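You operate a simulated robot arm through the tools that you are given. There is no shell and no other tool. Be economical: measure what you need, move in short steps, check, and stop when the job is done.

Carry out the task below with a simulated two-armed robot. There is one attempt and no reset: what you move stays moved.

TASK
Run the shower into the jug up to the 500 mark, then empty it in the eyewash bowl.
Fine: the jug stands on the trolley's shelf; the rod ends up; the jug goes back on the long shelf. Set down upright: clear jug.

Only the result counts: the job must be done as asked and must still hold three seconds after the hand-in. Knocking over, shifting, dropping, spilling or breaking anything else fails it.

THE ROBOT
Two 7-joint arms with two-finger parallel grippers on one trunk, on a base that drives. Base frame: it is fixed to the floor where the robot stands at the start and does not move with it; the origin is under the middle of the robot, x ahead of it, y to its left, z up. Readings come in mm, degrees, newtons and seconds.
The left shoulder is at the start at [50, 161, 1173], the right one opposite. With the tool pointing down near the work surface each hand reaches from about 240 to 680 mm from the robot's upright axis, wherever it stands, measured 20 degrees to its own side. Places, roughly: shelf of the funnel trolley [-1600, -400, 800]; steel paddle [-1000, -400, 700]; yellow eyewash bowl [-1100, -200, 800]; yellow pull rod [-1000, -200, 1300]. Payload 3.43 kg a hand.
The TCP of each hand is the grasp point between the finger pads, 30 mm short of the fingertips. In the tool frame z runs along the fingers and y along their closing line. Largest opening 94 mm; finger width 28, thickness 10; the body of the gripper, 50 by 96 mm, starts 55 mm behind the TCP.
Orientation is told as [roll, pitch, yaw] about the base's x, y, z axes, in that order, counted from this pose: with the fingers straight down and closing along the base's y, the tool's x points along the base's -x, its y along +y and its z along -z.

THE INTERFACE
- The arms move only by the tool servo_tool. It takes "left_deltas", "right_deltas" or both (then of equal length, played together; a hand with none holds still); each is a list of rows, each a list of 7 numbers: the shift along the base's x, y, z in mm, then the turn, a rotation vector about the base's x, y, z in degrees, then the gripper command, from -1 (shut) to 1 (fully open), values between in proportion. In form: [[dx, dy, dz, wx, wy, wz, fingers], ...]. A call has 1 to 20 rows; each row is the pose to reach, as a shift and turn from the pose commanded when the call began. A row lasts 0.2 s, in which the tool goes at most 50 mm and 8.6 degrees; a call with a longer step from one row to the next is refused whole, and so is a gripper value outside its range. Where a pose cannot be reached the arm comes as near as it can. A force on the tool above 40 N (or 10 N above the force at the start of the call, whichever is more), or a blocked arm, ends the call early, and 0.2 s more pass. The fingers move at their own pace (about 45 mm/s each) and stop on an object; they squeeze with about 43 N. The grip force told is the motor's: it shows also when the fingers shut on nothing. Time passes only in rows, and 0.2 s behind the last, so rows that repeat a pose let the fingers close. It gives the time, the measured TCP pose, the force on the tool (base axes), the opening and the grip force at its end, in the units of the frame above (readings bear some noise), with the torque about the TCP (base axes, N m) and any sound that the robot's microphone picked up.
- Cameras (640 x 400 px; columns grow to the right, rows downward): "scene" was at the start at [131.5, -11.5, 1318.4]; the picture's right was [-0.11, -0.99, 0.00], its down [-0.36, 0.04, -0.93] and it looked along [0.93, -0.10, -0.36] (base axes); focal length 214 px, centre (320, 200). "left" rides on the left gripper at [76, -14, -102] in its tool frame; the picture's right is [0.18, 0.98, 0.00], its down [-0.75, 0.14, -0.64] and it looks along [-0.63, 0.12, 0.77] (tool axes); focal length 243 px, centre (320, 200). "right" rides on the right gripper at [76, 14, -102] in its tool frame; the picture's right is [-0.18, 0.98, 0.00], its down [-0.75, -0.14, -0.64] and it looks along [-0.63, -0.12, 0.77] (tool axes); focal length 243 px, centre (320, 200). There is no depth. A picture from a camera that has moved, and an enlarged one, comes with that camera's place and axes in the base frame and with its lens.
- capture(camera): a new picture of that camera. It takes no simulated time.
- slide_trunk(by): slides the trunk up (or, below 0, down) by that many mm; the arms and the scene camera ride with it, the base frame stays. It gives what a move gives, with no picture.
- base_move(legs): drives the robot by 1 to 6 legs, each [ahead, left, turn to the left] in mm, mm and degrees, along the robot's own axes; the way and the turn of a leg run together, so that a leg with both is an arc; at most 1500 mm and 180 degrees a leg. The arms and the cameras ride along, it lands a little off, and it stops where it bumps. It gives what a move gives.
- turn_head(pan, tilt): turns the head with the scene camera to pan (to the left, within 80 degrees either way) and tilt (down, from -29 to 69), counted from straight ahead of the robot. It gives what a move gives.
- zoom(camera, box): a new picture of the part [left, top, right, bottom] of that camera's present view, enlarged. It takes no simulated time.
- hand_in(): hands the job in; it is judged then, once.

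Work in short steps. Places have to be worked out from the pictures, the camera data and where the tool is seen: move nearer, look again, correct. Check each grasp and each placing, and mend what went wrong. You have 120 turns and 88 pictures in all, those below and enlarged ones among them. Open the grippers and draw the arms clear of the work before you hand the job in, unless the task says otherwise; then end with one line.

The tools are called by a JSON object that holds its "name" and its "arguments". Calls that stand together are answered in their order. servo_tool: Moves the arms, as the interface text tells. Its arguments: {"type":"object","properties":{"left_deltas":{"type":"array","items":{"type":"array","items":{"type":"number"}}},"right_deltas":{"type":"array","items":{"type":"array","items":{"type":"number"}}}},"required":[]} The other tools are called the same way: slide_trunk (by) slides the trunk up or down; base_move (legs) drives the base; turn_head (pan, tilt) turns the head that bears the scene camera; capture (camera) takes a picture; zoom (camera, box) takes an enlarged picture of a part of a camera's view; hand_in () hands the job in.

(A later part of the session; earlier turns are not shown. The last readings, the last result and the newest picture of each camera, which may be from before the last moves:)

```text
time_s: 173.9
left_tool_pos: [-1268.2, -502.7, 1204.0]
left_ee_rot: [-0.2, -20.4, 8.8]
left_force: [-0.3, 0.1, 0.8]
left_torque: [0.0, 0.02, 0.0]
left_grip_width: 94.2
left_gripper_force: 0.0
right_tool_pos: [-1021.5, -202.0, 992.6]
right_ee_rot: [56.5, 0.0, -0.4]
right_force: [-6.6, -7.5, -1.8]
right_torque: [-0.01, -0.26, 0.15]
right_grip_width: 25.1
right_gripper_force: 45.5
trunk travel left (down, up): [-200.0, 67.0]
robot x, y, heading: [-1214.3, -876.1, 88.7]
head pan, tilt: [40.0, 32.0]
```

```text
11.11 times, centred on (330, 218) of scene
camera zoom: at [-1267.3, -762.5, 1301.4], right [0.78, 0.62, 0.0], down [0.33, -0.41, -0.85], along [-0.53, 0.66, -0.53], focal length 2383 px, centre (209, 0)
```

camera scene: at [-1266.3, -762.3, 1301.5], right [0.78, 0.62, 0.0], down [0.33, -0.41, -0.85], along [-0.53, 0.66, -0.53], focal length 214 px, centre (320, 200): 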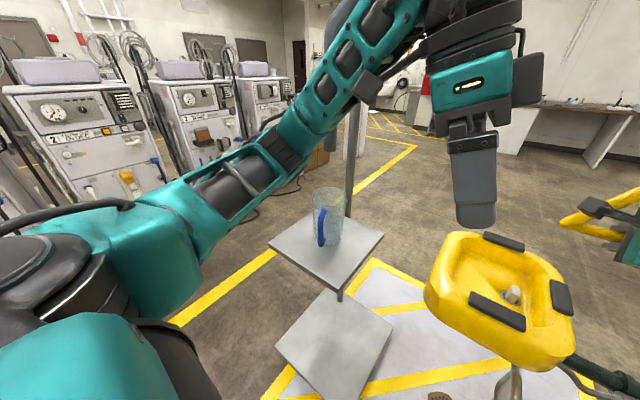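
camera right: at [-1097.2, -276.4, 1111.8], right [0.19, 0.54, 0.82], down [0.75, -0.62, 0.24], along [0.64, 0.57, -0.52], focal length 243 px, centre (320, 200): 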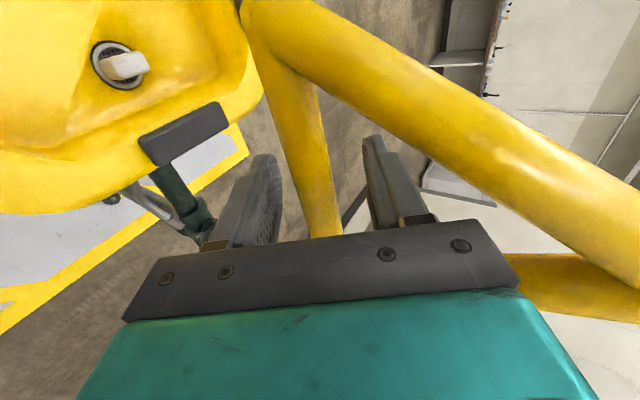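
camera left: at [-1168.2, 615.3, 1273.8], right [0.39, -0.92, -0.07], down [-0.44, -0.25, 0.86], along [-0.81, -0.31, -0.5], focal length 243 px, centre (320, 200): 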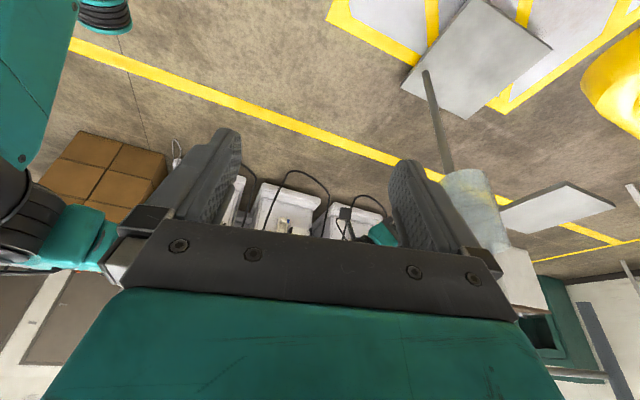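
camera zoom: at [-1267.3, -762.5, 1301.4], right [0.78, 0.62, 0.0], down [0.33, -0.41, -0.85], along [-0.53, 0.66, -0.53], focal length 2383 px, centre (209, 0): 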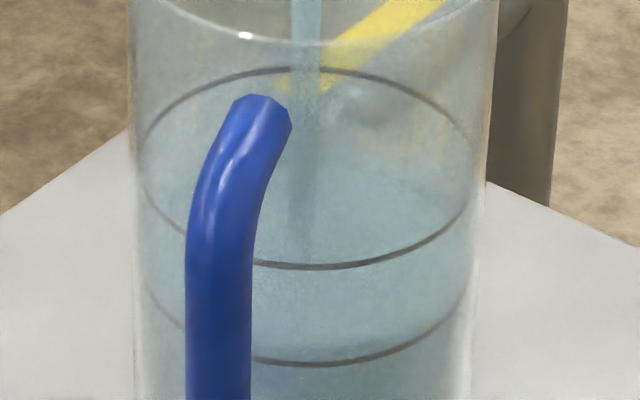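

The stream end has risen from row 262 to about 232; target row 168, i.e. about 2 s more. One more second, then check.

{"name": "servo_tool", "arguments": {"right_deltas": [[0, 0, 0, 0, 0, 0, -1], [0, 0, 0, 0, 0, 0, -1], [0, 0, 0, 0, 0, 0, -1], [0, 0, 0, 0, 0, 0, -1]]}}

{"name": "zoom", "arguments": {"camera": "scene", "box": [318, 200, 342, 236]}}

```text
time_s: 174.9
left_tool_pos: [-1268.1, -503.6, 1204.9]
left_ee_rot: [-0.2, -20.5, 8.8]
left_force: [-0.7, 0.1, -0.1]
left_torque: [0.03, 0.01, 0.0]
left_grip_width: 94.0
left_gripper_force: 0.0
right_tool_pos: [-1021.3, -200.9, 992.6]
right_ee_rot: [56.6, -0.1, -0.4]
right_force: [-6.3, -7.8, -3.1]
right_torque: [0.0, -0.19, 0.24]
right_grip_width: 25.4
right_gripper_force: 44.9
trunk travel left (down, up): [-200.0, 67.0]
robot x, y, heading: [-1212.9, -869.3, 88.8]
head pan, tilt: [40.0, 32.0]
```

```text
11.11 times, centred on (330, 218) of scene
camera zoom: at [-1267.3, -762.5, 1301.5], right [0.78, 0.62, 0.0], down [0.33, -0.41, -0.85], along [-0.53, 0.66, -0.53], focal length 2383 px, centre (209, 0)
```

zoom: 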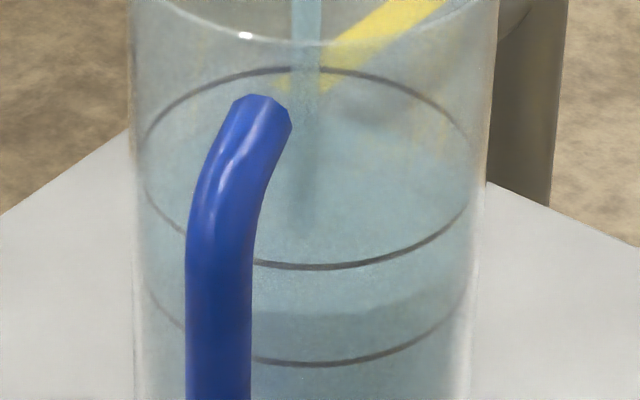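

The surface's front edge now shows at row 314, halfway between the rings; about 2 s remain at this rate. Hold 1.0 s.

{"name": "servo_tool", "arguments": {"right_deltas": [[0, 0, 0, 0, 0, 0, -1], [0, 0, 0, 0, 0, 0, -1], [0, 0, 0, 0, 0, 0, -1], [0, 0, 0, 0, 0, 0, -1]]}}

{"name": "zoom", "arguments": {"camera": "scene", "box": [318, 200, 342, 236]}}

```text
time_s: 175.9
left_tool_pos: [-1269.3, -502.9, 1205.3]
left_ee_rot: [-0.2, -20.4, 8.9]
left_force: [-0.3, -0.1, 0.0]
left_torque: [0.0, 0.01, -0.01]
left_grip_width: 94.1
left_gripper_force: 0.0
right_tool_pos: [-1020.8, -201.9, 993.6]
right_ee_rot: [56.5, 0.0, -0.4]
right_force: [-6.8, -6.6, -0.8]
right_torque: [-0.02, -0.16, 0.22]
right_grip_width: 25.0
right_gripper_force: 45.3
trunk travel left (down, up): [-200.0, 67.0]
robot x, y, heading: [-1208.6, -871.1, 88.8]
head pan, tilt: [40.0, 32.0]
```

```text
11.11 times, centred on (330, 218) of scene
camera zoom: at [-1267.3, -762.6, 1301.5], right [0.78, 0.62, 0.0], down [0.33, -0.41, -0.85], along [-0.53, 0.66, -0.53], focal length 2383 px, centre (209, 0)
```

zoom: 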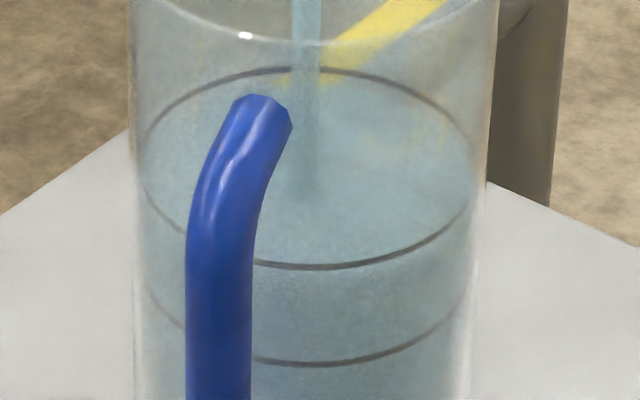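

Surface now about three quarters to the upper ring. I hold one row and then push the rod up in two rows, to see what runs after.

{"name": "servo_tool", "arguments": {"right_deltas": [[0, 0, 0, 0, 0, 0, -1], [0, 0, 24, 0, 0, 0, -1], [0, 0, 47, 0, 0, 0, -1], [0, 0, 47, 0, 0, 0, -1], [0, 0, 47, 0, 0, 0, -1], [0, 0, 47, 0, 0, 0, -1]]}}

{"name": "zoom", "arguments": {"camera": "scene", "box": [318, 200, 342, 236]}}

```text
time_s: 177.3
left_tool_pos: [-1268.7, -502.7, 1205.3]
left_ee_rot: [-0.1, -20.4, 8.8]
left_force: [0.3, -0.3, -0.3]
left_torque: [0.02, 0.04, 0.06]
left_grip_width: 94.0
left_gripper_force: 0.1
right_tool_pos: [-1021.4, -202.5, 1040.8]
right_ee_rot: [56.7, 0.0, -0.5]
right_force: [-6.8, 0.1, 4.3]
right_torque: [0.17, -0.26, 0.11]
right_grip_width: 25.2
right_gripper_force: 45.1
trunk travel left (down, up): [-200.0, 67.0]
robot x, y, heading: [-1214.2, -870.2, 88.6]
head pan, tilt: [40.0, 32.0]
```

```text
11.11 times, centred on (330, 218) of scene
camera zoom: at [-1267.7, -762.4, 1301.5], right [0.78, 0.62, 0.0], down [0.33, -0.41, -0.85], along [-0.53, 0.66, -0.53], focal length 2383 px, centre (209, 0)
```

zoom: 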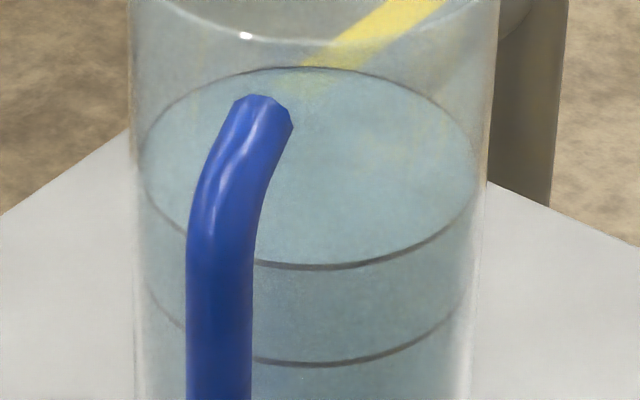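

Stopped, and the surface looks to be at the upper ring. A finer look at the right-hand edge.

{"name": "zoom", "arguments": {"camera": "scene", "box": [328, 202, 338, 214]}}

{"name": "zoom", "arguments": {"camera": "scene", "box": [310, 180, 345, 245]}}

```text
16.00 times, centred on (333, 208) of scene
camera zoom: at [-1267.7, -762.4, 1301.5], right [0.78, 0.62, 0.0], down [0.33, -0.41, -0.85], along [-0.53, 0.66, -0.53], focal length 3432 px, centre (112, 72)
```

zoom: 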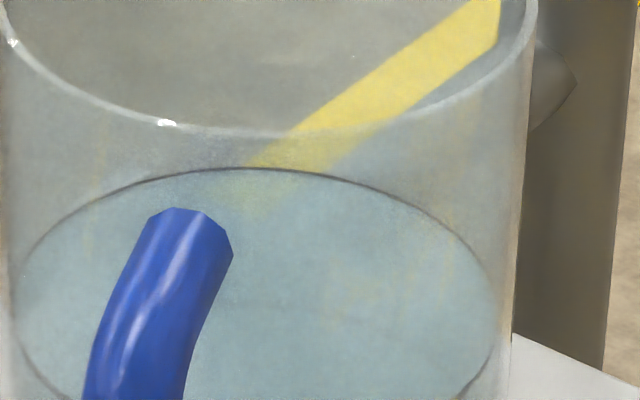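

```text
6.15 times, centred on (328, 212) of scene
camera zoom: at [-1267.7, -762.4, 1301.5], right [0.78, 0.62, 0.0], down [0.33, -0.41, -0.85], along [-0.53, 0.66, -0.53], focal length 1320 px, centre (274, 123)
```

zoom: 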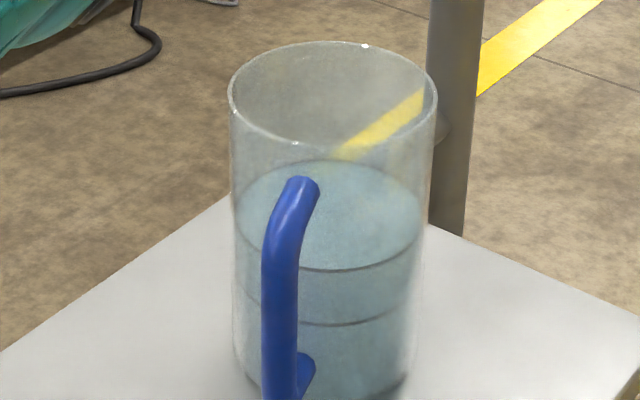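

The level stands exactly at the ring. I nudge the rod up 4 mm to feel its top stop.

{"name": "servo_tool", "arguments": {"right_deltas": [[0, 0, 2, 0, 0, 0, -1], [0, 0, 4, 0, 0, 0, -1], [0, 0, 4, 0, 0, 0, -1]]}}

```text
time_s: 178.1
left_tool_pos: [-1268.8, -501.3, 1203.7]
left_ee_rot: [-0.3, -20.5, 9.0]
left_force: [0.8, 0.1, 0.2]
left_torque: [-0.03, -0.01, 0.0]
left_grip_width: 94.0
left_gripper_force: 0.0
right_tool_pos: [-1021.4, -202.0, 1041.5]
right_ee_rot: [56.3, -0.2, -0.4]
right_force: [-10.4, 4.4, -5.4]
right_torque: [0.02, -0.06, 0.23]
right_grip_width: 25.4
right_gripper_force: 44.7
trunk travel left (down, up): [-200.0, 67.0]
robot x, y, heading: [-1212.5, -872.9, 88.8]
head pan, tilt: [40.0, 32.0]
```

It is at its top stop. I open the fingers partly and draw straight back.

{"name": "servo_tool", "arguments": {"right_deltas": [[0, 0, 0, 0, 0, 0, -0.2], [0, 0, 0, 0, 0, 0, 0.1], [0, 0, 0, 0, 0, 0, 0.1], [0, 0, 0, 0, 0, 0, 0.1], [0, -21, 14, 0, 0, 0, 0.1], [0, -42, 28, 0, 0, 0, 0.1], [0, -62, 41, 0, 0, 0, 0.1], [0, -83, 55, 0, 0, 0, 0.1], [0, -120, 75, 0, 0, 0, 0.1], [0, -160, 80, 0, 0, 0, 0.5], [20, -200, 80, 0, 0, 0, 1], [40, -235, 80, 0, 0, 0, 1]]}}

{"name": "turn_head", "arguments": {"pan": 10, "tilt": 25}}

{"name": "capture", "arguments": {"camera": "scene"}}

```text
time_s: 180.7
left_tool_pos: [-1267.6, -503.5, 1204.9]
left_ee_rot: [-0.3, -20.3, 8.8]
left_force: [0.2, 0.0, 0.4]
left_torque: [0.03, 0.0, -0.01]
left_grip_width: 94.1
left_gripper_force: 0.2
right_tool_pos: [-979.2, -439.4, 1123.7]
right_ee_rot: [56.5, 0.0, -0.5]
right_force: [0.6, 0.4, 0.4]
right_torque: [-0.01, -0.03, 0.02]
right_grip_width: 94.0
right_gripper_force: 0.0
trunk travel left (down, up): [-200.0, 67.0]
robot x, y, heading: [-1209.0, -873.7, 88.6]
head pan, tilt: [40.0, 32.0]
```

```text
time_s: 181.7
left_tool_pos: [-1268.1, -503.1, 1204.5]
left_ee_rot: [-0.2, -20.3, 9.0]
left_force: [0.0, 0.3, -0.5]
left_torque: [0.0, 0.0, 0.05]
left_grip_width: 93.8
left_gripper_force: 0.1
right_tool_pos: [-979.0, -437.8, 1124.6]
right_ee_rot: [56.4, 0.0, -0.5]
right_force: [0.1, 0.9, 0.1]
right_torque: [0.01, 0.03, 0.02]
right_grip_width: 94.0
right_gripper_force: 0.0
trunk travel left (down, up): [-200.0, 67.0]
robot x, y, heading: [-1212.7, -870.3, 88.6]
head pan, tilt: [10.0, 25.0]
```

```text
23 pictures are left
camera scene: at [-1224.6, -740.8, 1312.5], right [0.99, 0.15, 0.0], down [0.06, -0.42, -0.91], along [-0.14, 0.9, -0.42], focal length 214 px, centre (320, 200)
```

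scene: 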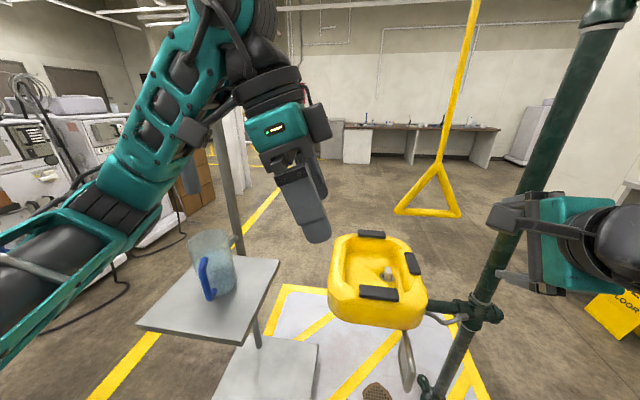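

Bowl's basin centre is near (-1132,-154), rim about 850. Before gripping the full jug I test in free space whether the hand can make the pour tilt: I back off 200 mm and roll the hand back to the jug grasp orientation.

{"name": "base_move", "arguments": {"legs": [[-220, 0, 0]]}}

{"name": "servo_tool", "arguments": {"right_deltas": [[0, 0, 0, 0, -6.83, 4.53, 1], [0, 0, 0, 0, -13.66, 9.06, 1], [0, 0, 0, 0, -20.5, 13.6, 1], [0, 0, 0, 0, -27.3, 18.1, 1], [0, 0, 0, 0, -34.2, 22.7, 1], [0, 0, 0, 0, -41, 27.2, 1], [0, 0, 0, 0, -47.8, 31.7, 1], [0, 0, 0, 0, -54.6, 36.2, 1], [0, 0, 0, 0, -61.5, 40.8, 1], [0, 0, 0, 0, -68.3, 45.3, 1], [0, 0, 0, 0, -75, 49.8, 1]]}}

{"name": "servo_tool", "arguments": {"right_deltas": [[0, 0, 0, -8.4, 0, 0, 1], [0, 0, 0, -16.8, 0, 0, 1], [0, 0, 0, -25.2, 0, 0, 1], [0, 0, 0, -33.6, 0, 0, 1], [0, 0, 0, -42, 0, 0, 1], [0, 0, 0, -50, 0, 0, 1], [0, 0, 0, -58, 0, 0, 1], [0, 0, 0, -66, 0, 0, 1], [0, 0, 0, -74, 0, 0, 1], [0, 0, 0, -82, 0, 0, 1], [0, 0, 0, -90, 0, 0, 1], [0, 0, 0, -98, 0, 0, 1], [0, 0, 0, -106, 0, 0, 1]]}}

```text
time_s: 183.3
left_tool_pos: [-1273.2, -716.9, 1204.5]
left_ee_rot: [-0.2, -20.3, 8.9]
left_force: [0.4, -0.5, 0.3]
left_torque: [0.02, -0.02, 0.01]
left_grip_width: 94.2
left_gripper_force: 0.1
right_tool_pos: [-984.4, -650.3, 1125.0]
right_ee_rot: [56.5, 0.1, -0.4]
right_force: [0.4, 0.4, 0.3]
right_torque: [0.0, -0.03, -0.02]
right_grip_width: 93.9
right_gripper_force: 0.1
trunk travel left (down, up): [-200.0, 67.0]
robot x, y, heading: [-1219.5, -1084.5, 88.9]
head pan, tilt: [10.0, 25.0]
```

```text
time_s: 185.7
left_tool_pos: [-1273.2, -715.9, 1204.1]
left_ee_rot: [-0.3, -20.3, 8.9]
left_force: [0.4, -0.5, 0.2]
left_torque: [-0.02, -0.03, -0.01]
left_grip_width: 94.1
left_gripper_force: 0.1
right_tool_pos: [-983.5, -651.4, 1123.5]
right_ee_rot: [0.2, -56.7, 90.0]
right_force: [-1.0, -1.0, 0.3]
right_torque: [0.02, -0.01, -0.02]
right_grip_width: 94.2
right_gripper_force: 0.0
trunk travel left (down, up): [-200.0, 67.0]
robot x, y, heading: [-1218.4, -1084.1, 88.9]
head pan, tilt: [10.0, 25.0]
```

```text
time_s: 188.5
left_tool_pos: [-1274.4, -716.5, 1205.9]
left_ee_rot: [-0.2, -20.4, 8.8]
left_force: [0.2, -0.3, -0.5]
left_torque: [0.03, -0.01, 0.0]
left_grip_width: 93.7
left_gripper_force: 0.0
right_tool_pos: [-1012.2, -675.2, 1124.6]
right_ee_rot: [-0.2, 49.1, 89.7]
right_force: [0.2, -0.2, 0.0]
right_torque: [0.0, 0.02, -0.01]
right_grip_width: 93.8
right_gripper_force: 0.2
right hand out of reach, approached as far as the arm can: row 13
trunk travel left (down, up): [-200.0, 67.0]
robot x, y, heading: [-1214.3, -1082.9, 88.7]
head pan, tilt: [10.0, 25.0]
```

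The 105° tilt is reachable at about 420 mm ahead of the robot, z 1124. I turn the hand back to the grasp orientation (yaw 113°) and return to the jug.

{"name": "servo_tool", "arguments": {"right_deltas": [[0, 0, 0, 8.4, 0, 0, 1], [0, 0, 0, 16.8, 0, 0, 1], [0, 0, 0, 25.2, 0, 0, 1], [0, 0, 0, 33.6, 0, 0, 1], [0, 0, 0, 42, 0, 0, 1], [0, 0, 0, 50, 0, 0, 1], [0, 0, 0, 58, 0, 0, 1], [0, 0, 0, 66, 0, 0, 1], [0, 0, 0, 74, 0, 0, 1], [0, 0, 0, 82, 0, 0, 1], [0, 0, 0, 90, 0, 0, 1], [0, 0, 0, 98, 0, 0, 1], [0, 0, 0, 104.3, 0, 0, 1]]}}

{"name": "base_move", "arguments": {"legs": [[-80, 0, 1.0], [0, 490, 0]]}}

{"name": "servo_tool", "arguments": {"right_deltas": [[0, 0, 0, 0, 0, 8, 1], [0, 0, 0, 0, 0, 16, 1], [0, 0, 0, 0, 0, 23.5, 1], [0, 0, 0, 0, 0, 23.5, 1]]}}

```text
time_s: 191.3
left_tool_pos: [-1273.6, -714.7, 1205.2]
left_ee_rot: [-0.3, -20.3, 8.9]
left_force: [-0.4, -0.3, -0.2]
left_torque: [-0.01, 0.01, 0.0]
left_grip_width: 94.0
left_gripper_force: 0.0
right_tool_pos: [-1013.0, -669.8, 1125.1]
right_ee_rot: [0.4, -55.0, 89.6]
right_force: [-0.4, -0.2, -0.1]
right_torque: [0.01, 0.0, 0.0]
right_grip_width: 94.0
right_gripper_force: 0.0
right hand out of reach, approached as far as the arm can: row 13
trunk travel left (down, up): [-200.0, 67.0]
robot x, y, heading: [-1214.5, -1085.9, 88.6]
head pan, tilt: [10.0, 25.0]
```

```text
time_s: 196.8
left_tool_pos: [-1768.4, -796.0, 1204.4]
left_ee_rot: [-0.3, -20.4, 9.9]
left_force: [-0.4, -0.9, -0.3]
left_torque: [0.06, 0.01, 0.01]
left_grip_width: 94.1
left_gripper_force: 0.0
right_tool_pos: [-1508.7, -744.9, 1124.9]
right_ee_rot: [0.2, -55.0, 90.7]
right_force: [0.2, 0.5, -0.6]
right_torque: [-0.02, 0.02, 0.02]
right_grip_width: 94.0
right_gripper_force: 0.0
trunk travel left (down, up): [-200.0, 67.0]
robot x, y, heading: [-1704.0, -1165.8, 89.8]
head pan, tilt: [10.0, 25.0]
```

```text
time_s: 197.8
left_tool_pos: [-1770.4, -795.7, 1204.0]
left_ee_rot: [-0.3, -20.3, 9.8]
left_force: [0.1, 0.1, 0.5]
left_torque: [0.0, -0.01, -0.04]
left_grip_width: 94.0
left_gripper_force: 0.0
right_tool_pos: [-1507.8, -745.1, 1123.3]
right_ee_rot: [0.3, -55.0, 114.2]
right_force: [0.2, -0.7, 0.1]
right_torque: [-0.01, 0.04, 0.0]
right_grip_width: 94.1
right_gripper_force: 0.2
trunk travel left (down, up): [-200.0, 67.0]
robot x, y, heading: [-1701.8, -1163.0, 89.5]
head pan, tilt: [10.0, 25.0]
```

I drive 40 mm ahead and go to the pre-grasp point (-1482,-529,1012).

{"name": "base_move", "arguments": {"legs": [[42, 0, 0]]}}

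{"name": "servo_tool", "arguments": {"right_deltas": [[5, 35, -15, 0, 0, 0, 1], [10, 70, -30, 0, 0, 0, 1], [15, 105, -50, 0, 0, 0, 1], [20, 140, -75, 0, 0, 0, 1], [25, 165, -100, 0, 0, 0, 1], [26, 172, -111, 0, 0, 0, 1], [26, 172, -111, 0, 0, 0, 1]]}}

{"name": "capture", "arguments": {"camera": "right"}}

```text
time_s: 198.7
left_tool_pos: [-1768.4, -754.2, 1204.7]
left_ee_rot: [-0.3, -20.3, 9.9]
left_force: [-0.4, 0.5, 1.3]
left_torque: [0.03, -0.01, -0.04]
left_grip_width: 94.1
left_gripper_force: 0.2
right_tool_pos: [-1507.4, -703.3, 1123.3]
right_ee_rot: [0.3, -54.9, 113.9]
right_force: [0.6, -0.2, -0.4]
right_torque: [-0.01, 0.02, 0.03]
right_grip_width: 93.8
right_gripper_force: 0.1
trunk travel left (down, up): [-200.0, 67.0]
robot x, y, heading: [-1708.4, -1117.7, 89.8]
head pan, tilt: [10.0, 25.0]
```

```text
time_s: 200.3
left_tool_pos: [-1768.5, -755.0, 1204.8]
left_ee_rot: [-0.3, -20.3, 9.8]
left_force: [0.3, -0.3, 1.0]
left_torque: [-0.02, -0.03, -0.01]
left_grip_width: 94.1
left_gripper_force: 0.0
right_tool_pos: [-1483.2, -529.4, 1010.7]
right_ee_rot: [0.4, -55.0, 114.2]
right_force: [0.3, -0.3, -0.7]
right_torque: [0.0, 0.0, 0.02]
right_grip_width: 94.0
right_gripper_force: 0.1
trunk travel left (down, up): [-200.0, 67.0]
robot x, y, heading: [-1707.3, -1119.3, 89.7]
head pan, tilt: [10.0, 25.0]
```

```text
22 pictures are left
camera right: at [-1441.6, -651.8, 1007.7], right [-0.94, -0.31, 0.15], down [0.17, -0.03, 0.99], along [-0.3, 0.95, 0.08], focal length 243 px, centre (320, 200)
```

right: 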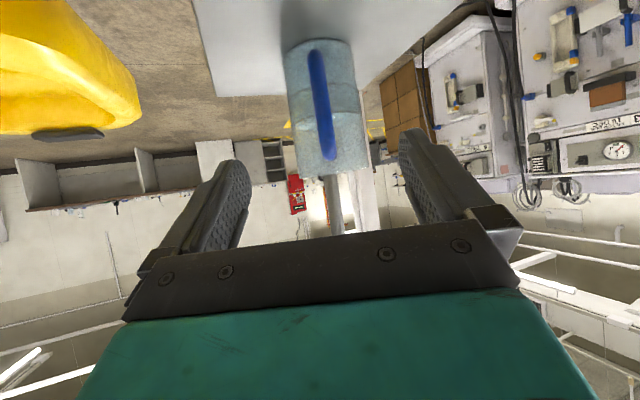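

Well aligned. I advance onto the bar and close.

{"name": "servo_tool", "arguments": {"right_deltas": [[-9, 20, -15, 0, 0, 0, 1], [-18, 41, -31, 0, 0, 0, 1], [-27, 62, -47, 0, 0, 0, 1], [-36, 82, -62, 0, 0, 0, 1], [-36, 82, -62, 0, 0, 0, 1], [-36, 82, -62, 0, 0, 0, 0], [-36, 82, -62, 0, 0, 0, -0.5], [-36, 82, -62, 0, 0, 0, -1], [-36, 82, -62, 0, 0, 0, -1], [-36, 82, -62, 0, 0, 0, -1], [-36, 82, -62, 0, 0, 0, -1]]}}

{"name": "turn_head", "arguments": {"pan": -10, "tilt": 25}}

{"name": "zoom", "arguments": {"camera": "scene", "box": [270, 150, 410, 260]}}

```text
time_s: 202.7
left_tool_pos: [-1769.2, -754.5, 1205.3]
left_ee_rot: [-0.3, -20.4, 9.9]
left_force: [0.8, -0.3, -0.6]
left_torque: [-0.01, -0.01, -0.02]
left_grip_width: 94.0
left_gripper_force: 0.0
right_tool_pos: [-1518.3, -448.1, 952.9]
right_ee_rot: [0.3, -55.0, 114.1]
right_force: [0.5, -0.6, -0.2]
right_torque: [0.13, -0.06, 0.04]
right_grip_width: 15.6
right_gripper_force: 39.3
trunk travel left (down, up): [-200.0, 67.0]
robot x, y, heading: [-1708.2, -1121.6, 89.8]
head pan, tilt: [10.0, 25.0]
```

```text
time_s: 203.5
left_tool_pos: [-1768.3, -754.7, 1204.0]
left_ee_rot: [-0.2, -20.3, 9.8]
left_force: [-0.7, 0.9, 0.1]
left_torque: [-0.02, -0.02, 0.01]
left_grip_width: 94.1
left_gripper_force: 0.1
right_tool_pos: [-1518.1, -448.8, 952.0]
right_ee_rot: [0.2, -55.0, 114.1]
right_force: [-1.2, -1.0, 0.1]
right_torque: [0.11, -0.08, 0.03]
right_grip_width: 15.5
right_gripper_force: 42.8
trunk travel left (down, up): [-200.0, 67.0]
robot x, y, heading: [-1703.8, -1119.4, 89.9]
head pan, tilt: [-10.0, 25.0]
```

```text
3.64 times, centred on (340, 205) of scene
camera zoom: at [-1689.0, -992.5, 1312.5], right [0.98, -0.18, 0.0], down [-0.08, -0.42, -0.91], along [0.16, 0.89, -0.42], focal length 780 px, centre (247, 182)
```

zoom: 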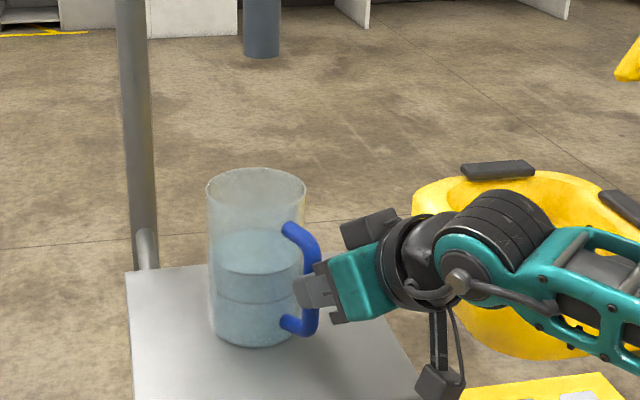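

Gripped. I lift slowly 25 mm and check for slip.

{"name": "servo_tool", "arguments": {"right_deltas": [[0, 0, 4, 0, 0, 0, -1], [0, 0, 8, 0, 0, 0, -1], [0, 0, 14, 0, 0, 0, -1], [0, 0, 20, 0, 0, 0, -1], [0, 0, 25, 0, 0, 0, -1], [0, 0, 25, 0, 0, 0, -1], [0, 0, 25, 0, 0, 0, -1]]}}

{"name": "zoom", "arguments": {"camera": "scene", "box": [270, 150, 410, 260]}}

```text
time_s: 205.1
left_tool_pos: [-1768.5, -754.2, 1205.2]
left_ee_rot: [-0.4, -20.3, 9.9]
left_force: [0.5, -0.7, -0.9]
left_torque: [0.01, -0.02, -0.01]
left_grip_width: 93.8
left_gripper_force: 0.0
right_tool_pos: [-1517.2, -449.6, 974.9]
right_ee_rot: [0.2, -54.8, 113.9]
right_force: [0.2, 0.8, -6.1]
right_torque: [-0.6, -0.24, 0.0]
right_grip_width: 15.6
right_gripper_force: 43.0
trunk travel left (down, up): [-200.0, 67.0]
robot x, y, heading: [-1707.1, -1123.8, 89.7]
head pan, tilt: [-10.0, 25.0]
```

```text
3.64 times, centred on (340, 205) of scene
camera zoom: at [-1688.7, -991.6, 1312.4], right [0.98, -0.18, 0.0], down [-0.08, -0.42, -0.91], along [0.16, 0.89, -0.42], focal length 780 px, centre (247, 182)
```

zoom: 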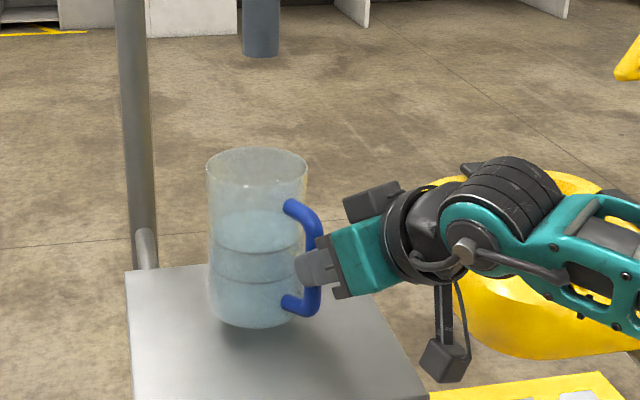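

It hangs true without slipping. I raise 35 mm more, back straight out and carry it round by the -x side.

{"name": "servo_tool", "arguments": {"right_deltas": [[0, 0, 7, 0, 0, 0, -1], [0, 0, 14, 0, 0, 0, -1], [0, 0, 21, 0, 0, 0, -1], [0, 0, 28, 0, 0, 0, -1], [0, 0, 35, 0, 0, 0, -1], [0, 0, 35, 0, 0, 0, -1]]}}

{"name": "base_move", "arguments": {"legs": [[-400, 0, 0], [0, 745, 0], [1250, 0, 0], [1250, 0, 0], [0, 0, -90], [0, 0, -90]]}}

{"name": "turn_head", "arguments": {"pan": 0, "tilt": 20}}

{"name": "capture", "arguments": {"camera": "scene"}}

```text
time_s: 206.5
left_tool_pos: [-1769.0, -753.3, 1204.2]
left_ee_rot: [-0.2, -20.3, 9.9]
left_force: [0.0, 0.4, -0.4]
left_torque: [-0.01, -0.03, 0.02]
left_grip_width: 93.9
left_gripper_force: 0.1
right_tool_pos: [-1516.8, -448.4, 1010.8]
right_ee_rot: [0.4, -54.9, 114.1]
right_force: [0.1, 0.4, -5.9]
right_torque: [-0.57, -0.23, 0.04]
right_grip_width: 15.2
right_gripper_force: 43.5
trunk travel left (down, up): [-200.0, 67.0]
robot x, y, heading: [-1706.8, -1119.0, 89.7]
head pan, tilt: [-10.0, 25.0]
```

```text
time_s: 234.9
left_tool_pos: [-2365.2, 627.4, 1204.0]
left_ee_rot: [-0.3, -20.2, -166.1]
left_force: [-0.1, -0.1, -0.2]
left_torque: [-0.02, -0.02, 0.0]
left_grip_width: 94.1
left_gripper_force: 0.0
right_tool_pos: [-2594.2, 305.4, 1010.0]
right_ee_rot: [0.4, -54.9, -61.9]
right_force: [0.6, -0.3, -6.2]
right_torque: [0.56, 0.3, 0.02]
right_grip_width: 15.5
right_gripper_force: 42.8
trunk travel left (down, up): [-200.0, 67.0]
robot x, y, heading: [-2454.3, 991.7, -86.2]
head pan, tilt: [-10.0, 25.0]
```

```text
time_s: 235.7
left_tool_pos: [-2364.5, 627.4, 1205.3]
left_ee_rot: [-0.4, -20.2, -166.1]
left_force: [-0.1, 0.3, 0.2]
left_torque: [-0.03, -0.02, -0.03]
left_grip_width: 94.0
left_gripper_force: 0.1
right_tool_pos: [-2594.6, 304.8, 1010.4]
right_ee_rot: [0.3, -54.7, -61.9]
right_force: [0.2, 0.6, -6.3]
right_torque: [0.58, 0.3, 0.04]
right_grip_width: 15.5
right_gripper_force: 42.9
trunk travel left (down, up): [-200.0, 67.0]
robot x, y, heading: [-2455.1, 989.8, -86.4]
head pan, tilt: [0.0, 20.0]
```

```text
19 pictures are left
camera scene: at [-2446.5, 854.6, 1320.5], right [-1.0, -0.06, 0.0], down [-0.02, 0.34, -0.94], along [0.06, -0.94, -0.34], focal length 214 px, centre (320, 200)
```

scene: 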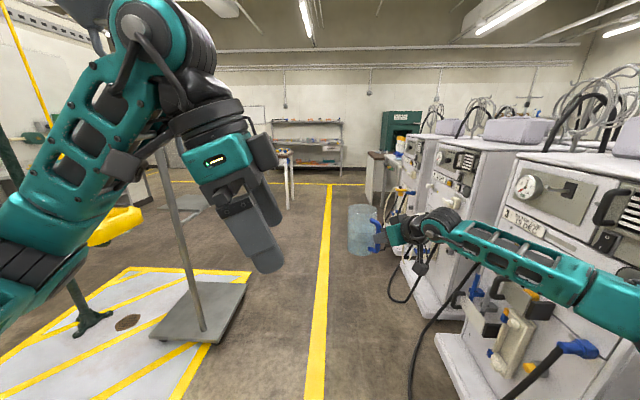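

Still upright. I drive left (+x) to open floor north of the bowl, then retract the arm there.

{"name": "base_move", "arguments": {"legs": [[0, 0, -3.7], [0, 1300, 0]]}}

{"name": "servo_tool", "arguments": {"right_deltas": [[0, 15, 5, 0, 0, -4, -1], [0, 35, 10, 0, 0, -8, -1], [0, 60, 15, 0, 0, -12, -1], [-5, 90, 20, 0, 0, -16, -1], [-10, 120, 25, 0, 0, -20, -1], [-15, 150, 30, 0, 0, -24, -1], [-20, 180, 35, 0, 0, -24, -1], [-20, 210, 40, 0, 0, -24, -1], [-20, 240, 45, 0, 0, -24, -1], [-20, 240, 45, 0, 0, -24, -1]], "left_deltas": [[0, 15, 0, 0, 0, 0, 1], [0, 30, 0, 0, 0, 0, 1], [0, 45, 0, 0, 0, 0, 1], [0, 60, 0, 0, 0, 0, 1], [0, 75, 0, 0, 0, 0, 1], [0, 90, 0, 0, 0, 0, 1], [0, 90, 0, 0, 0, 0, 1], [0, 90, 0, 0, 0, 0, 1], [0, 90, 0, 0, 0, 0, 1], [0, 90, 0, 0, 0, 0, 1]]}}

{"name": "capture", "arguments": {"camera": "scene"}}

```text
time_s: 247.6
left_tool_pos: [-1100.0, 623.4, 1204.2]
left_ee_rot: [-0.3, -20.3, -169.6]
left_force: [-0.6, -0.3, 0.0]
left_torque: [0.04, 0.01, 0.01]
left_grip_width: 94.1
left_gripper_force: 0.0
right_tool_pos: [-1350.0, 317.0, 1011.3]
right_ee_rot: [0.4, -54.9, -65.4]
right_force: [1.0, -0.3, -6.5]
right_torque: [0.56, 0.26, 0.02]
right_grip_width: 15.3
right_gripper_force: 43.8
trunk travel left (down, up): [-200.0, 67.0]
robot x, y, heading: [-1168.7, 993.4, -89.7]
head pan, tilt: [0.0, 20.0]
```

```text
time_s: 249.8
left_tool_pos: [-1100.7, 715.8, 1204.7]
left_ee_rot: [-0.4, -20.3, -169.6]
left_force: [0.2, 0.6, -0.8]
left_torque: [0.03, 0.01, 0.02]
left_grip_width: 93.9
left_gripper_force: 0.0
right_tool_pos: [-1367.0, 557.3, 1056.0]
right_ee_rot: [0.3, -54.8, -89.5]
right_force: [-1.1, 0.0, -5.6]
right_torque: [0.62, 0.0, -0.02]
right_grip_width: 15.5
right_gripper_force: 43.5
trunk travel left (down, up): [-200.0, 67.0]
robot x, y, heading: [-1166.2, 994.0, -90.1]
head pan, tilt: [0.0, 20.0]
```

```text
18 pictures are left
camera scene: at [-1167.7, 856.5, 1320.5], right [-1.0, 0.0, 0.0], down [0.0, 0.34, -0.94], along [0.0, -0.94, -0.34], focal length 214 px, centre (320, 200)
```

scene: 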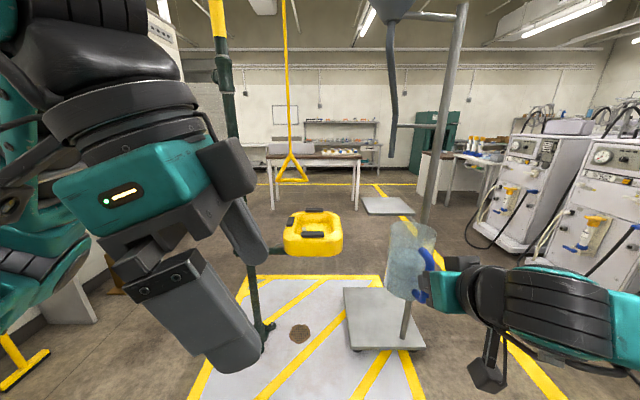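

Everything is clear. I drive to about (-965,360), so that the jug comes over the near part of the basin, clear of the triangle (its left end x≈-1100, y≈-202).

{"name": "base_move", "arguments": {"legs": [[0, 200, 0], [560, 0, 0]]}}

{"name": "turn_head", "arguments": {"pan": -15, "tilt": 38}}

{"name": "capture", "arguments": {"camera": "scene"}}

```text
time_s: 255.0
left_tool_pos: [-907.4, 156.3, 1205.0]
left_ee_rot: [-0.3, -20.2, -170.3]
left_force: [-0.2, -0.2, -0.2]
left_torque: [0.04, -0.01, -0.01]
left_grip_width: 94.0
left_gripper_force: 0.1
right_tool_pos: [-1175.6, 0.7, 1055.8]
right_ee_rot: [0.4, -54.8, -90.1]
right_force: [0.1, 0.6, -5.7]
right_torque: [0.62, -0.01, 0.0]
right_grip_width: 15.2
right_gripper_force: 42.8
trunk travel left (down, up): [-200.0, 67.0]
robot x, y, heading: [-969.0, 433.3, -90.5]
head pan, tilt: [0.0, 20.0]
```

```text
time_s: 255.8
left_tool_pos: [-907.9, 156.0, 1205.7]
left_ee_rot: [-0.4, -20.4, -170.4]
left_force: [0.1, 0.1, 0.0]
left_torque: [-0.02, 0.02, 0.0]
left_grip_width: 93.7
left_gripper_force: 0.2
right_tool_pos: [-1175.6, 0.7, 1055.6]
right_ee_rot: [0.3, -54.8, -90.0]
right_force: [0.6, 1.4, -6.3]
right_torque: [0.62, 0.02, 0.01]
right_grip_width: 15.5
right_gripper_force: 43.3
trunk travel left (down, up): [-200.0, 67.0]
robot x, y, heading: [-971.8, 430.4, -90.4]
head pan, tilt: [-15.0, 38.0]
```

```text
17 pictures are left
camera scene: at [-995.0, 308.1, 1292.2], right [-0.96, 0.27, 0.0], down [0.16, 0.59, -0.79], along [-0.21, -0.76, -0.62], focal length 214 px, centre (320, 200)
```

scene: 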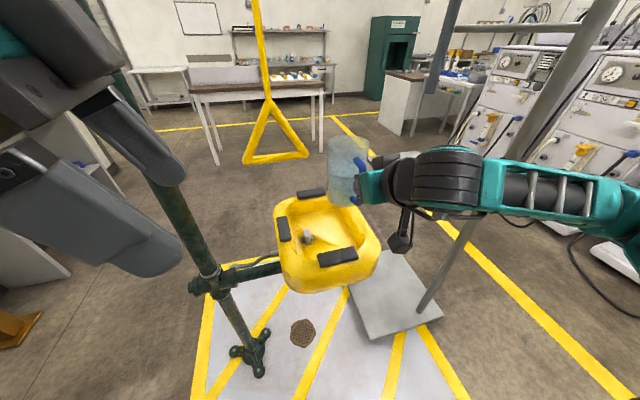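

Basin opening: x -1225..-1025, y -255..-15 about (-1125,-136), rim z≈855. I tilt the jug 40° (no water leaves before ~57°) while drawing it back, then drive 75 mm nearer.

{"name": "servo_tool", "arguments": {"right_deltas": [[2, 16, -4, 5, 0, 0, -1], [4, 32, -10, 10, 0, 0, -1], [6, 48, -16, 15, 0, 0, -1], [8, 64, -22, 20, 0, 0, -1], [10, 80, -28, 25, 0, 0, -1], [10, 90, -34, 30, 0, 0, -1], [10, 94, -40, 35, 0, 0, -1], [10, 94, -45, 40, 0, 0, -1], [10, 94, -45, 40, 0, 0, -1]]}}

{"name": "base_move", "arguments": {"legs": [[75, 0, 0]]}}

{"name": "capture", "arguments": {"camera": "scene"}}

```text
time_s: 257.8
left_tool_pos: [-908.1, 155.9, 1205.9]
left_ee_rot: [-0.3, -20.2, -170.3]
left_force: [-0.1, 0.4, -0.7]
left_torque: [0.01, -0.01, -0.01]
left_grip_width: 94.2
left_gripper_force: 0.1
right_tool_pos: [-1167.3, 94.7, 1010.2]
right_ee_rot: [0.2, -14.8, -90.1]
right_force: [-0.5, -0.3, -5.9]
right_torque: [0.26, 0.0, 0.0]
right_grip_width: 15.3
right_gripper_force: 42.8
right hand out of reach, approached as far as the arm can: row 3, 4, 5, 6
trunk travel left (down, up): [-200.0, 67.0]
robot x, y, heading: [-972.6, 433.3, -90.6]
head pan, tilt: [-15.0, 38.0]
```

```text
time_s: 258.8
left_tool_pos: [-907.5, 82.2, 1205.1]
left_ee_rot: [-0.2, -20.3, -170.2]
left_force: [-0.6, 0.7, -0.8]
left_torque: [-0.01, 0.02, 0.03]
left_grip_width: 94.1
left_gripper_force: 0.0
right_tool_pos: [-1167.2, 21.4, 1008.0]
right_ee_rot: [0.3, -14.6, -90.2]
right_force: [-0.6, 0.6, -5.4]
right_torque: [0.02, 0.0, -0.01]
right_grip_width: 14.9
right_gripper_force: 42.8
trunk travel left (down, up): [-200.0, 67.0]
robot x, y, heading: [-970.8, 358.6, -90.5]
head pan, tilt: [-15.0, 38.0]
```

```text
16 pictures are left
camera scene: at [-995.7, 233.9, 1291.6], right [-0.96, 0.27, 0.0], down [0.17, 0.59, -0.79], along [-0.21, -0.76, -0.62], focal length 214 px, centre (320, 200)
```

scene: 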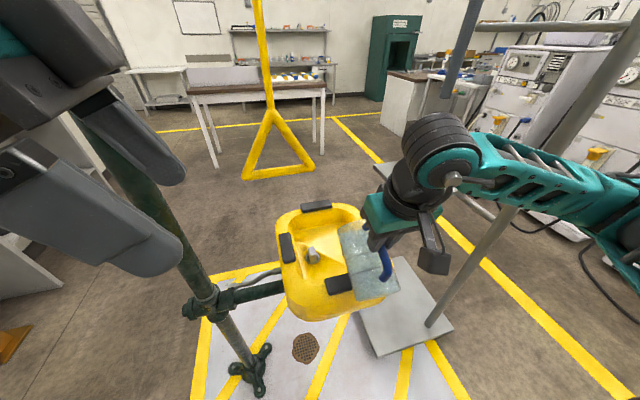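

The jug's lip is over the near part of the basin as computed. I start pouring slowly, 2° a row up to 66°, keeping the lip near (-1155,-110,905).

{"name": "servo_tool", "arguments": {"right_deltas": [[3, 0, -2, 2, 0, 0, -1], [6, 0, -4, 4, 0, 0, -1], [9, 0, -6, 6, 0, 0, -1], [12, 0, -8, 8, 0, 0, -1], [12, 0, -8, 10, 0, 0, -1], [12, -3, -6, 12, 0, 0, -1], [12, -6, -5, 14, 0, 0, -1], [12, -9, -3, 16, 0, 0, -1], [12, -12, -1, 18, 0, 0, -1], [12, -15, 0, 20, 0, 0, -1], [12, -19, 4, 22, 0, 0, -1], [12, -23, 7, 24, 0, 0, -1], [12, -26, 11, 26, 0, 0, -1]]}}

{"name": "zoom", "arguments": {"camera": "scene", "box": [240, 150, 460, 340]}}

```text
time_s: 261.6
left_tool_pos: [-907.0, 82.3, 1205.4]
left_ee_rot: [-0.3, -20.3, -170.3]
left_force: [0.5, -0.8, -0.4]
left_torque: [-0.01, 0.01, 0.05]
left_grip_width: 93.9
left_gripper_force: 0.1
right_tool_pos: [-1154.9, -5.0, 1022.4]
right_ee_rot: [0.1, 11.3, -90.0]
right_force: [0.3, 0.1, -1.9]
right_torque: [-0.06, 0.0, 0.01]
right_grip_width: 15.1
right_gripper_force: 43.0
trunk travel left (down, up): [-200.0, 67.0]
robot x, y, heading: [-970.7, 358.9, -90.6]
head pan, tilt: [-15.0, 38.0]
```

```text
2.11 times, centred on (350, 245) of scene
camera zoom: at [-995.7, 234.6, 1292.2], right [-0.96, 0.27, 0.0], down [0.17, 0.59, -0.79], along [-0.21, -0.76, -0.62], focal length 452 px, centre (257, 105)
```

zoom: 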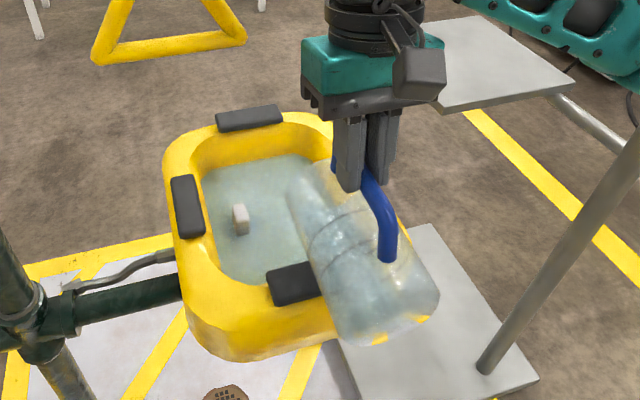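

Most of the water is already in the bowl (weight fell from 5.9 to 1.9 N). I go on to 105° and hold.

{"name": "servo_tool", "arguments": {"right_deltas": [[0, -6, 4, 3, 0, 0, -1], [0, -12, 8, 6, 0, 0, -1], [0, -18, 13, 9, 0, 0, -1], [0, -25, 17, 12, 0, 0, -1], [0, -31, 21, 15, 0, 0, -1], [0, -39, 24, 18, 0, 0, -1], [0, -46, 28, 21, 0, 0, -1], [0, -53, 31, 24, 0, 0, -1], [0, -61, 33, 27, 0, 0, -1], [0, -69, 35, 30, 0, 0, -1], [0, -76, 37, 33, 0, 0, -1], [0, -84, 38, 36, 0, 0, -1], [0, -92, 39, 39, 0, 0, -1], [0, -92, 39, 39, 0, 0, -1], [0, -92, 39, 39, 0, 0, -1], [0, -92, 39, 39, 0, 0, -1], [0, -92, 39, 39, 0, 0, -1], [0, -92, 39, 39, 0, 0, -1]]}}

{"name": "zoom", "arguments": {"camera": "scene", "box": [240, 130, 460, 340]}}

```text
time_s: 265.4
left_tool_pos: [-908.0, 82.6, 1204.6]
left_ee_rot: [-0.3, -20.3, -170.4]
left_force: [0.2, -0.8, -0.1]
left_torque: [0.0, 0.02, 0.02]
left_grip_width: 93.8
left_gripper_force: 0.0
right_tool_pos: [-1153.7, -91.0, 1056.7]
right_ee_rot: [0.0, 50.2, -90.2]
right_force: [-0.6, 0.1, -0.1]
right_torque: [-0.08, -0.01, -0.03]
right_grip_width: 14.8
right_gripper_force: 42.4
right hand out of reach, approached as far as the arm can: row 13, 14, 15, 16, 17, 18
trunk travel left (down, up): [-200.0, 67.0]
robot x, y, heading: [-972.7, 363.5, -90.5]
head pan, tilt: [-15.0, 38.0]
```

```text
1.90 times, centred on (350, 235) of scene
camera zoom: at [-995.7, 234.7, 1292.2], right [-0.96, 0.27, 0.0], down [0.17, 0.59, -0.79], along [-0.21, -0.76, -0.62], focal length 408 px, centre (263, 133)
```

zoom: 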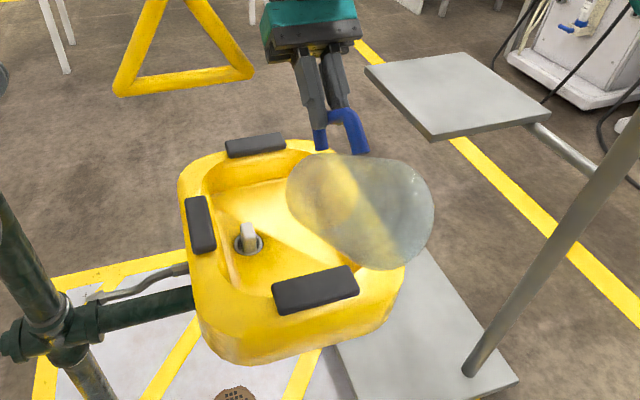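

Empty and the bowl drains. I raise 35 mm, drive back 110 mm (still above the bowl), then turn the jug upright.

{"name": "servo_tool", "arguments": {"right_deltas": [[0, 0, 10, 0, 0, 0, -1], [0, 0, 22, 0, 0, 0, -1], [0, 0, 35, 0, 0, 0, -1], [0, 0, 35, 0, 0, 0, -1]]}}

{"name": "base_move", "arguments": {"legs": [[-110, 0, 0]]}}

{"name": "servo_tool", "arguments": {"right_deltas": [[0, 0, 0, -8, 0, 0, -1], [0, 0, 0, -16, 0, 0, -1], [0, 0, 0, -24, 0, 0, -1], [0, 0, 0, -32, 0, 0, -1], [0, 0, 0, -40, 0, 0, -1], [0, 0, 0, -48, 0, 0, -1], [0, 0, 0, -56, 0, 0, -1], [0, 0, 0, -64, 0, 0, -1], [0, 0, 0, -72, 0, 0, -1], [0, 0, 0, -80, 0, 0, -1], [0, 0, 0, -88, 0, 0, -1], [0, 0, 0, -96, 0, 0, -1], [0, 0, 0, -104.9, 0, 0, -1], [0, 0, 0, -104.9, 0, 0, -1]]}}

{"name": "capture", "arguments": {"camera": "scene"}}

```text
time_s: 266.4
left_tool_pos: [-907.3, 82.2, 1205.9]
left_ee_rot: [-0.1, -20.4, -170.4]
left_force: [-0.1, 0.5, -0.2]
left_torque: [-0.03, 0.0, 0.03]
left_grip_width: 93.9
left_gripper_force: 0.1
right_tool_pos: [-1155.4, -76.8, 1085.7]
right_ee_rot: [0.0, 50.2, -90.2]
right_force: [0.6, -0.8, -1.0]
right_torque: [-0.09, 0.0, -0.04]
right_grip_width: 14.4
right_gripper_force: 43.4
right hand out of reach, approached as far as the arm can: row 1, 2, 3, 4
trunk travel left (down, up): [-200.0, 67.0]
robot x, y, heading: [-973.5, 358.9, -90.5]
head pan, tilt: [-15.0, 38.0]
```

```text
time_s: 267.6
left_tool_pos: [-906.4, 189.5, 1205.1]
left_ee_rot: [-0.1, -20.3, -170.4]
left_force: [0.8, -0.2, 1.0]
left_torque: [0.0, -0.01, 0.0]
left_grip_width: 94.3
left_gripper_force: 0.0
right_tool_pos: [-1153.2, 30.4, 1084.5]
right_ee_rot: [-0.1, 50.1, -90.2]
right_force: [0.6, -0.6, -1.0]
right_torque: [-0.07, -0.01, -0.01]
right_grip_width: 14.7
right_gripper_force: 43.1
trunk travel left (down, up): [-200.0, 67.0]
robot x, y, heading: [-968.6, 467.6, -90.5]
head pan, tilt: [-15.0, 38.0]
```

```text
refused: row 13 steps farther than a row can; nothing moved
```

```text
13 pictures are left
camera scene: at [-994.6, 342.0, 1292.3], right [-0.96, 0.27, 0.0], down [0.16, 0.59, -0.79], along [-0.21, -0.76, -0.61], focal length 214 px, centre (320, 200)
```

scene: 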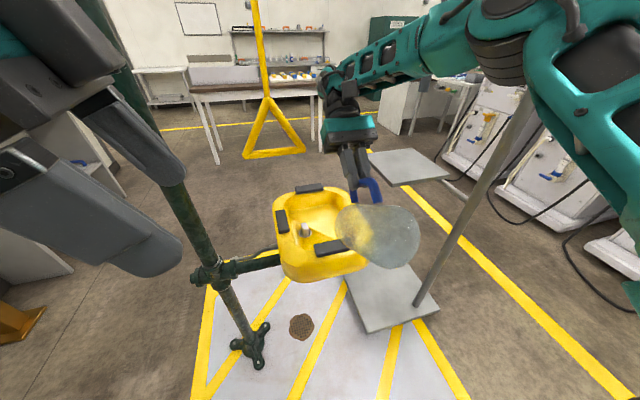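

One row was too large; I repeat with an extra row.

{"name": "servo_tool", "arguments": {"right_deltas": [[0, 0, 0, -8, 0, 0, -1], [0, 0, 0, -16, 0, 0, -1], [0, 0, 0, -24, 0, 0, -1], [0, 0, 0, -32, 0, 0, -1], [0, 0, 0, -40, 0, 0, -1], [0, 0, 0, -48, 0, 0, -1], [0, 0, 0, -56, 0, 0, -1], [0, 0, 0, -64, 0, 0, -1], [0, 0, 0, -72, 0, 0, -1], [0, 0, 0, -80, 0, 0, -1], [0, 0, 0, -88, 0, 0, -1], [0, 0, 0, -96, 0, 0, -1], [0, 0, 0, -102, 0, 0, -1], [0, 0, 0, -105, 0, 0, -1], [0, 0, 0, -105, 0, 0, -1]]}}

{"name": "capture", "arguments": {"camera": "scene"}}

```text
time_s: 270.8
left_tool_pos: [-906.5, 189.3, 1204.3]
left_ee_rot: [-0.3, -20.3, -170.3]
left_force: [0.2, -0.4, -0.8]
left_torque: [-0.02, 0.0, -0.01]
left_grip_width: 94.2
left_gripper_force: 0.1
right_tool_pos: [-1153.0, 28.4, 1084.8]
right_ee_rot: [0.3, -54.9, -90.2]
right_force: [0.0, -0.5, -0.5]
right_torque: [0.09, 0.01, -0.01]
right_grip_width: 14.7
right_gripper_force: 42.8
trunk travel left (down, up): [-200.0, 67.0]
robot x, y, heading: [-971.5, 468.0, -90.3]
head pan, tilt: [-15.0, 38.0]
```

```text
12 pictures are left
camera scene: at [-994.6, 341.0, 1292.2], right [-0.96, 0.27, 0.0], down [0.16, 0.59, -0.79], along [-0.21, -0.76, -0.62], focal length 214 px, centre (320, 200)
```

scene: 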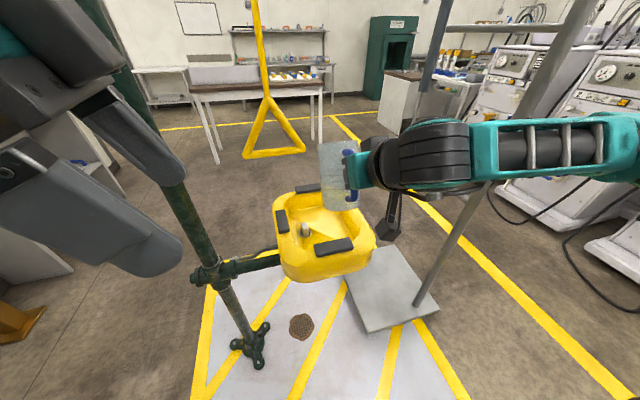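

Jug upright and empty, floor dry. I drive back to the long shelf.

{"name": "base_move", "arguments": {"legs": [[-520, 0, 0], [0, 0, 90.3], [570, 0, 0], [0, -910, 0]]}}

{"name": "turn_head", "arguments": {"pan": 0, "tilt": 28}}

{"name": "capture", "arguments": {"camera": "scene"}}

```text
time_s: 288.7
left_tool_pos: [-101.5, 137.4, 1205.9]
left_ee_rot: [-0.3, -20.4, -81.4]
left_force: [-0.6, -0.3, 0.0]
left_torque: [0.04, 0.01, 0.02]
left_grip_width: 94.0
left_gripper_force: 0.1
right_tool_pos: [53.3, -111.7, 1085.5]
right_ee_rot: [0.3, -54.7, -1.2]
right_force: [0.2, -0.7, -1.1]
right_torque: [0.03, 0.08, 0.01]
right_grip_width: 15.0
right_gripper_force: 42.6
trunk travel left (down, up): [-200.0, 67.0]
robot x, y, heading: [-378.0, 81.3, -1.3]
head pan, tilt: [-15.0, 38.0]
```

```text
time_s: 289.5
left_tool_pos: [-100.4, 137.7, 1205.1]
left_ee_rot: [-0.3, -20.2, -81.3]
left_force: [0.4, 0.3, -1.1]
left_torque: [0.0, -0.01, 0.0]
left_grip_width: 94.0
left_gripper_force: 0.1
right_tool_pos: [53.7, -111.1, 1084.5]
right_ee_rot: [0.3, -54.8, -1.3]
right_force: [0.0, 0.2, -0.7]
right_torque: [-0.01, 0.08, 0.05]
right_grip_width: 14.8
right_gripper_force: 43.1
trunk travel left (down, up): [-200.0, 67.0]
robot x, y, heading: [-378.4, 78.9, -1.5]
head pan, tilt: [0.0, 28.0]
```

```text
11 pictures are left
camera scene: at [-249.1, 74.1, 1307.7], right [-0.03, -1.0, 0.0], down [-0.47, 0.01, -0.88], along [0.88, -0.02, -0.47], focal length 214 px, centre (320, 200)
```

scene: 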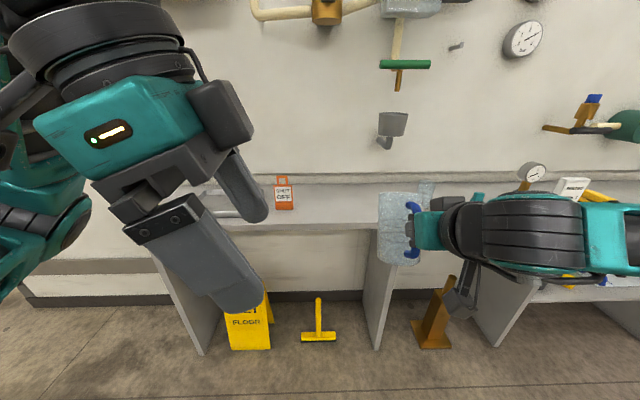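

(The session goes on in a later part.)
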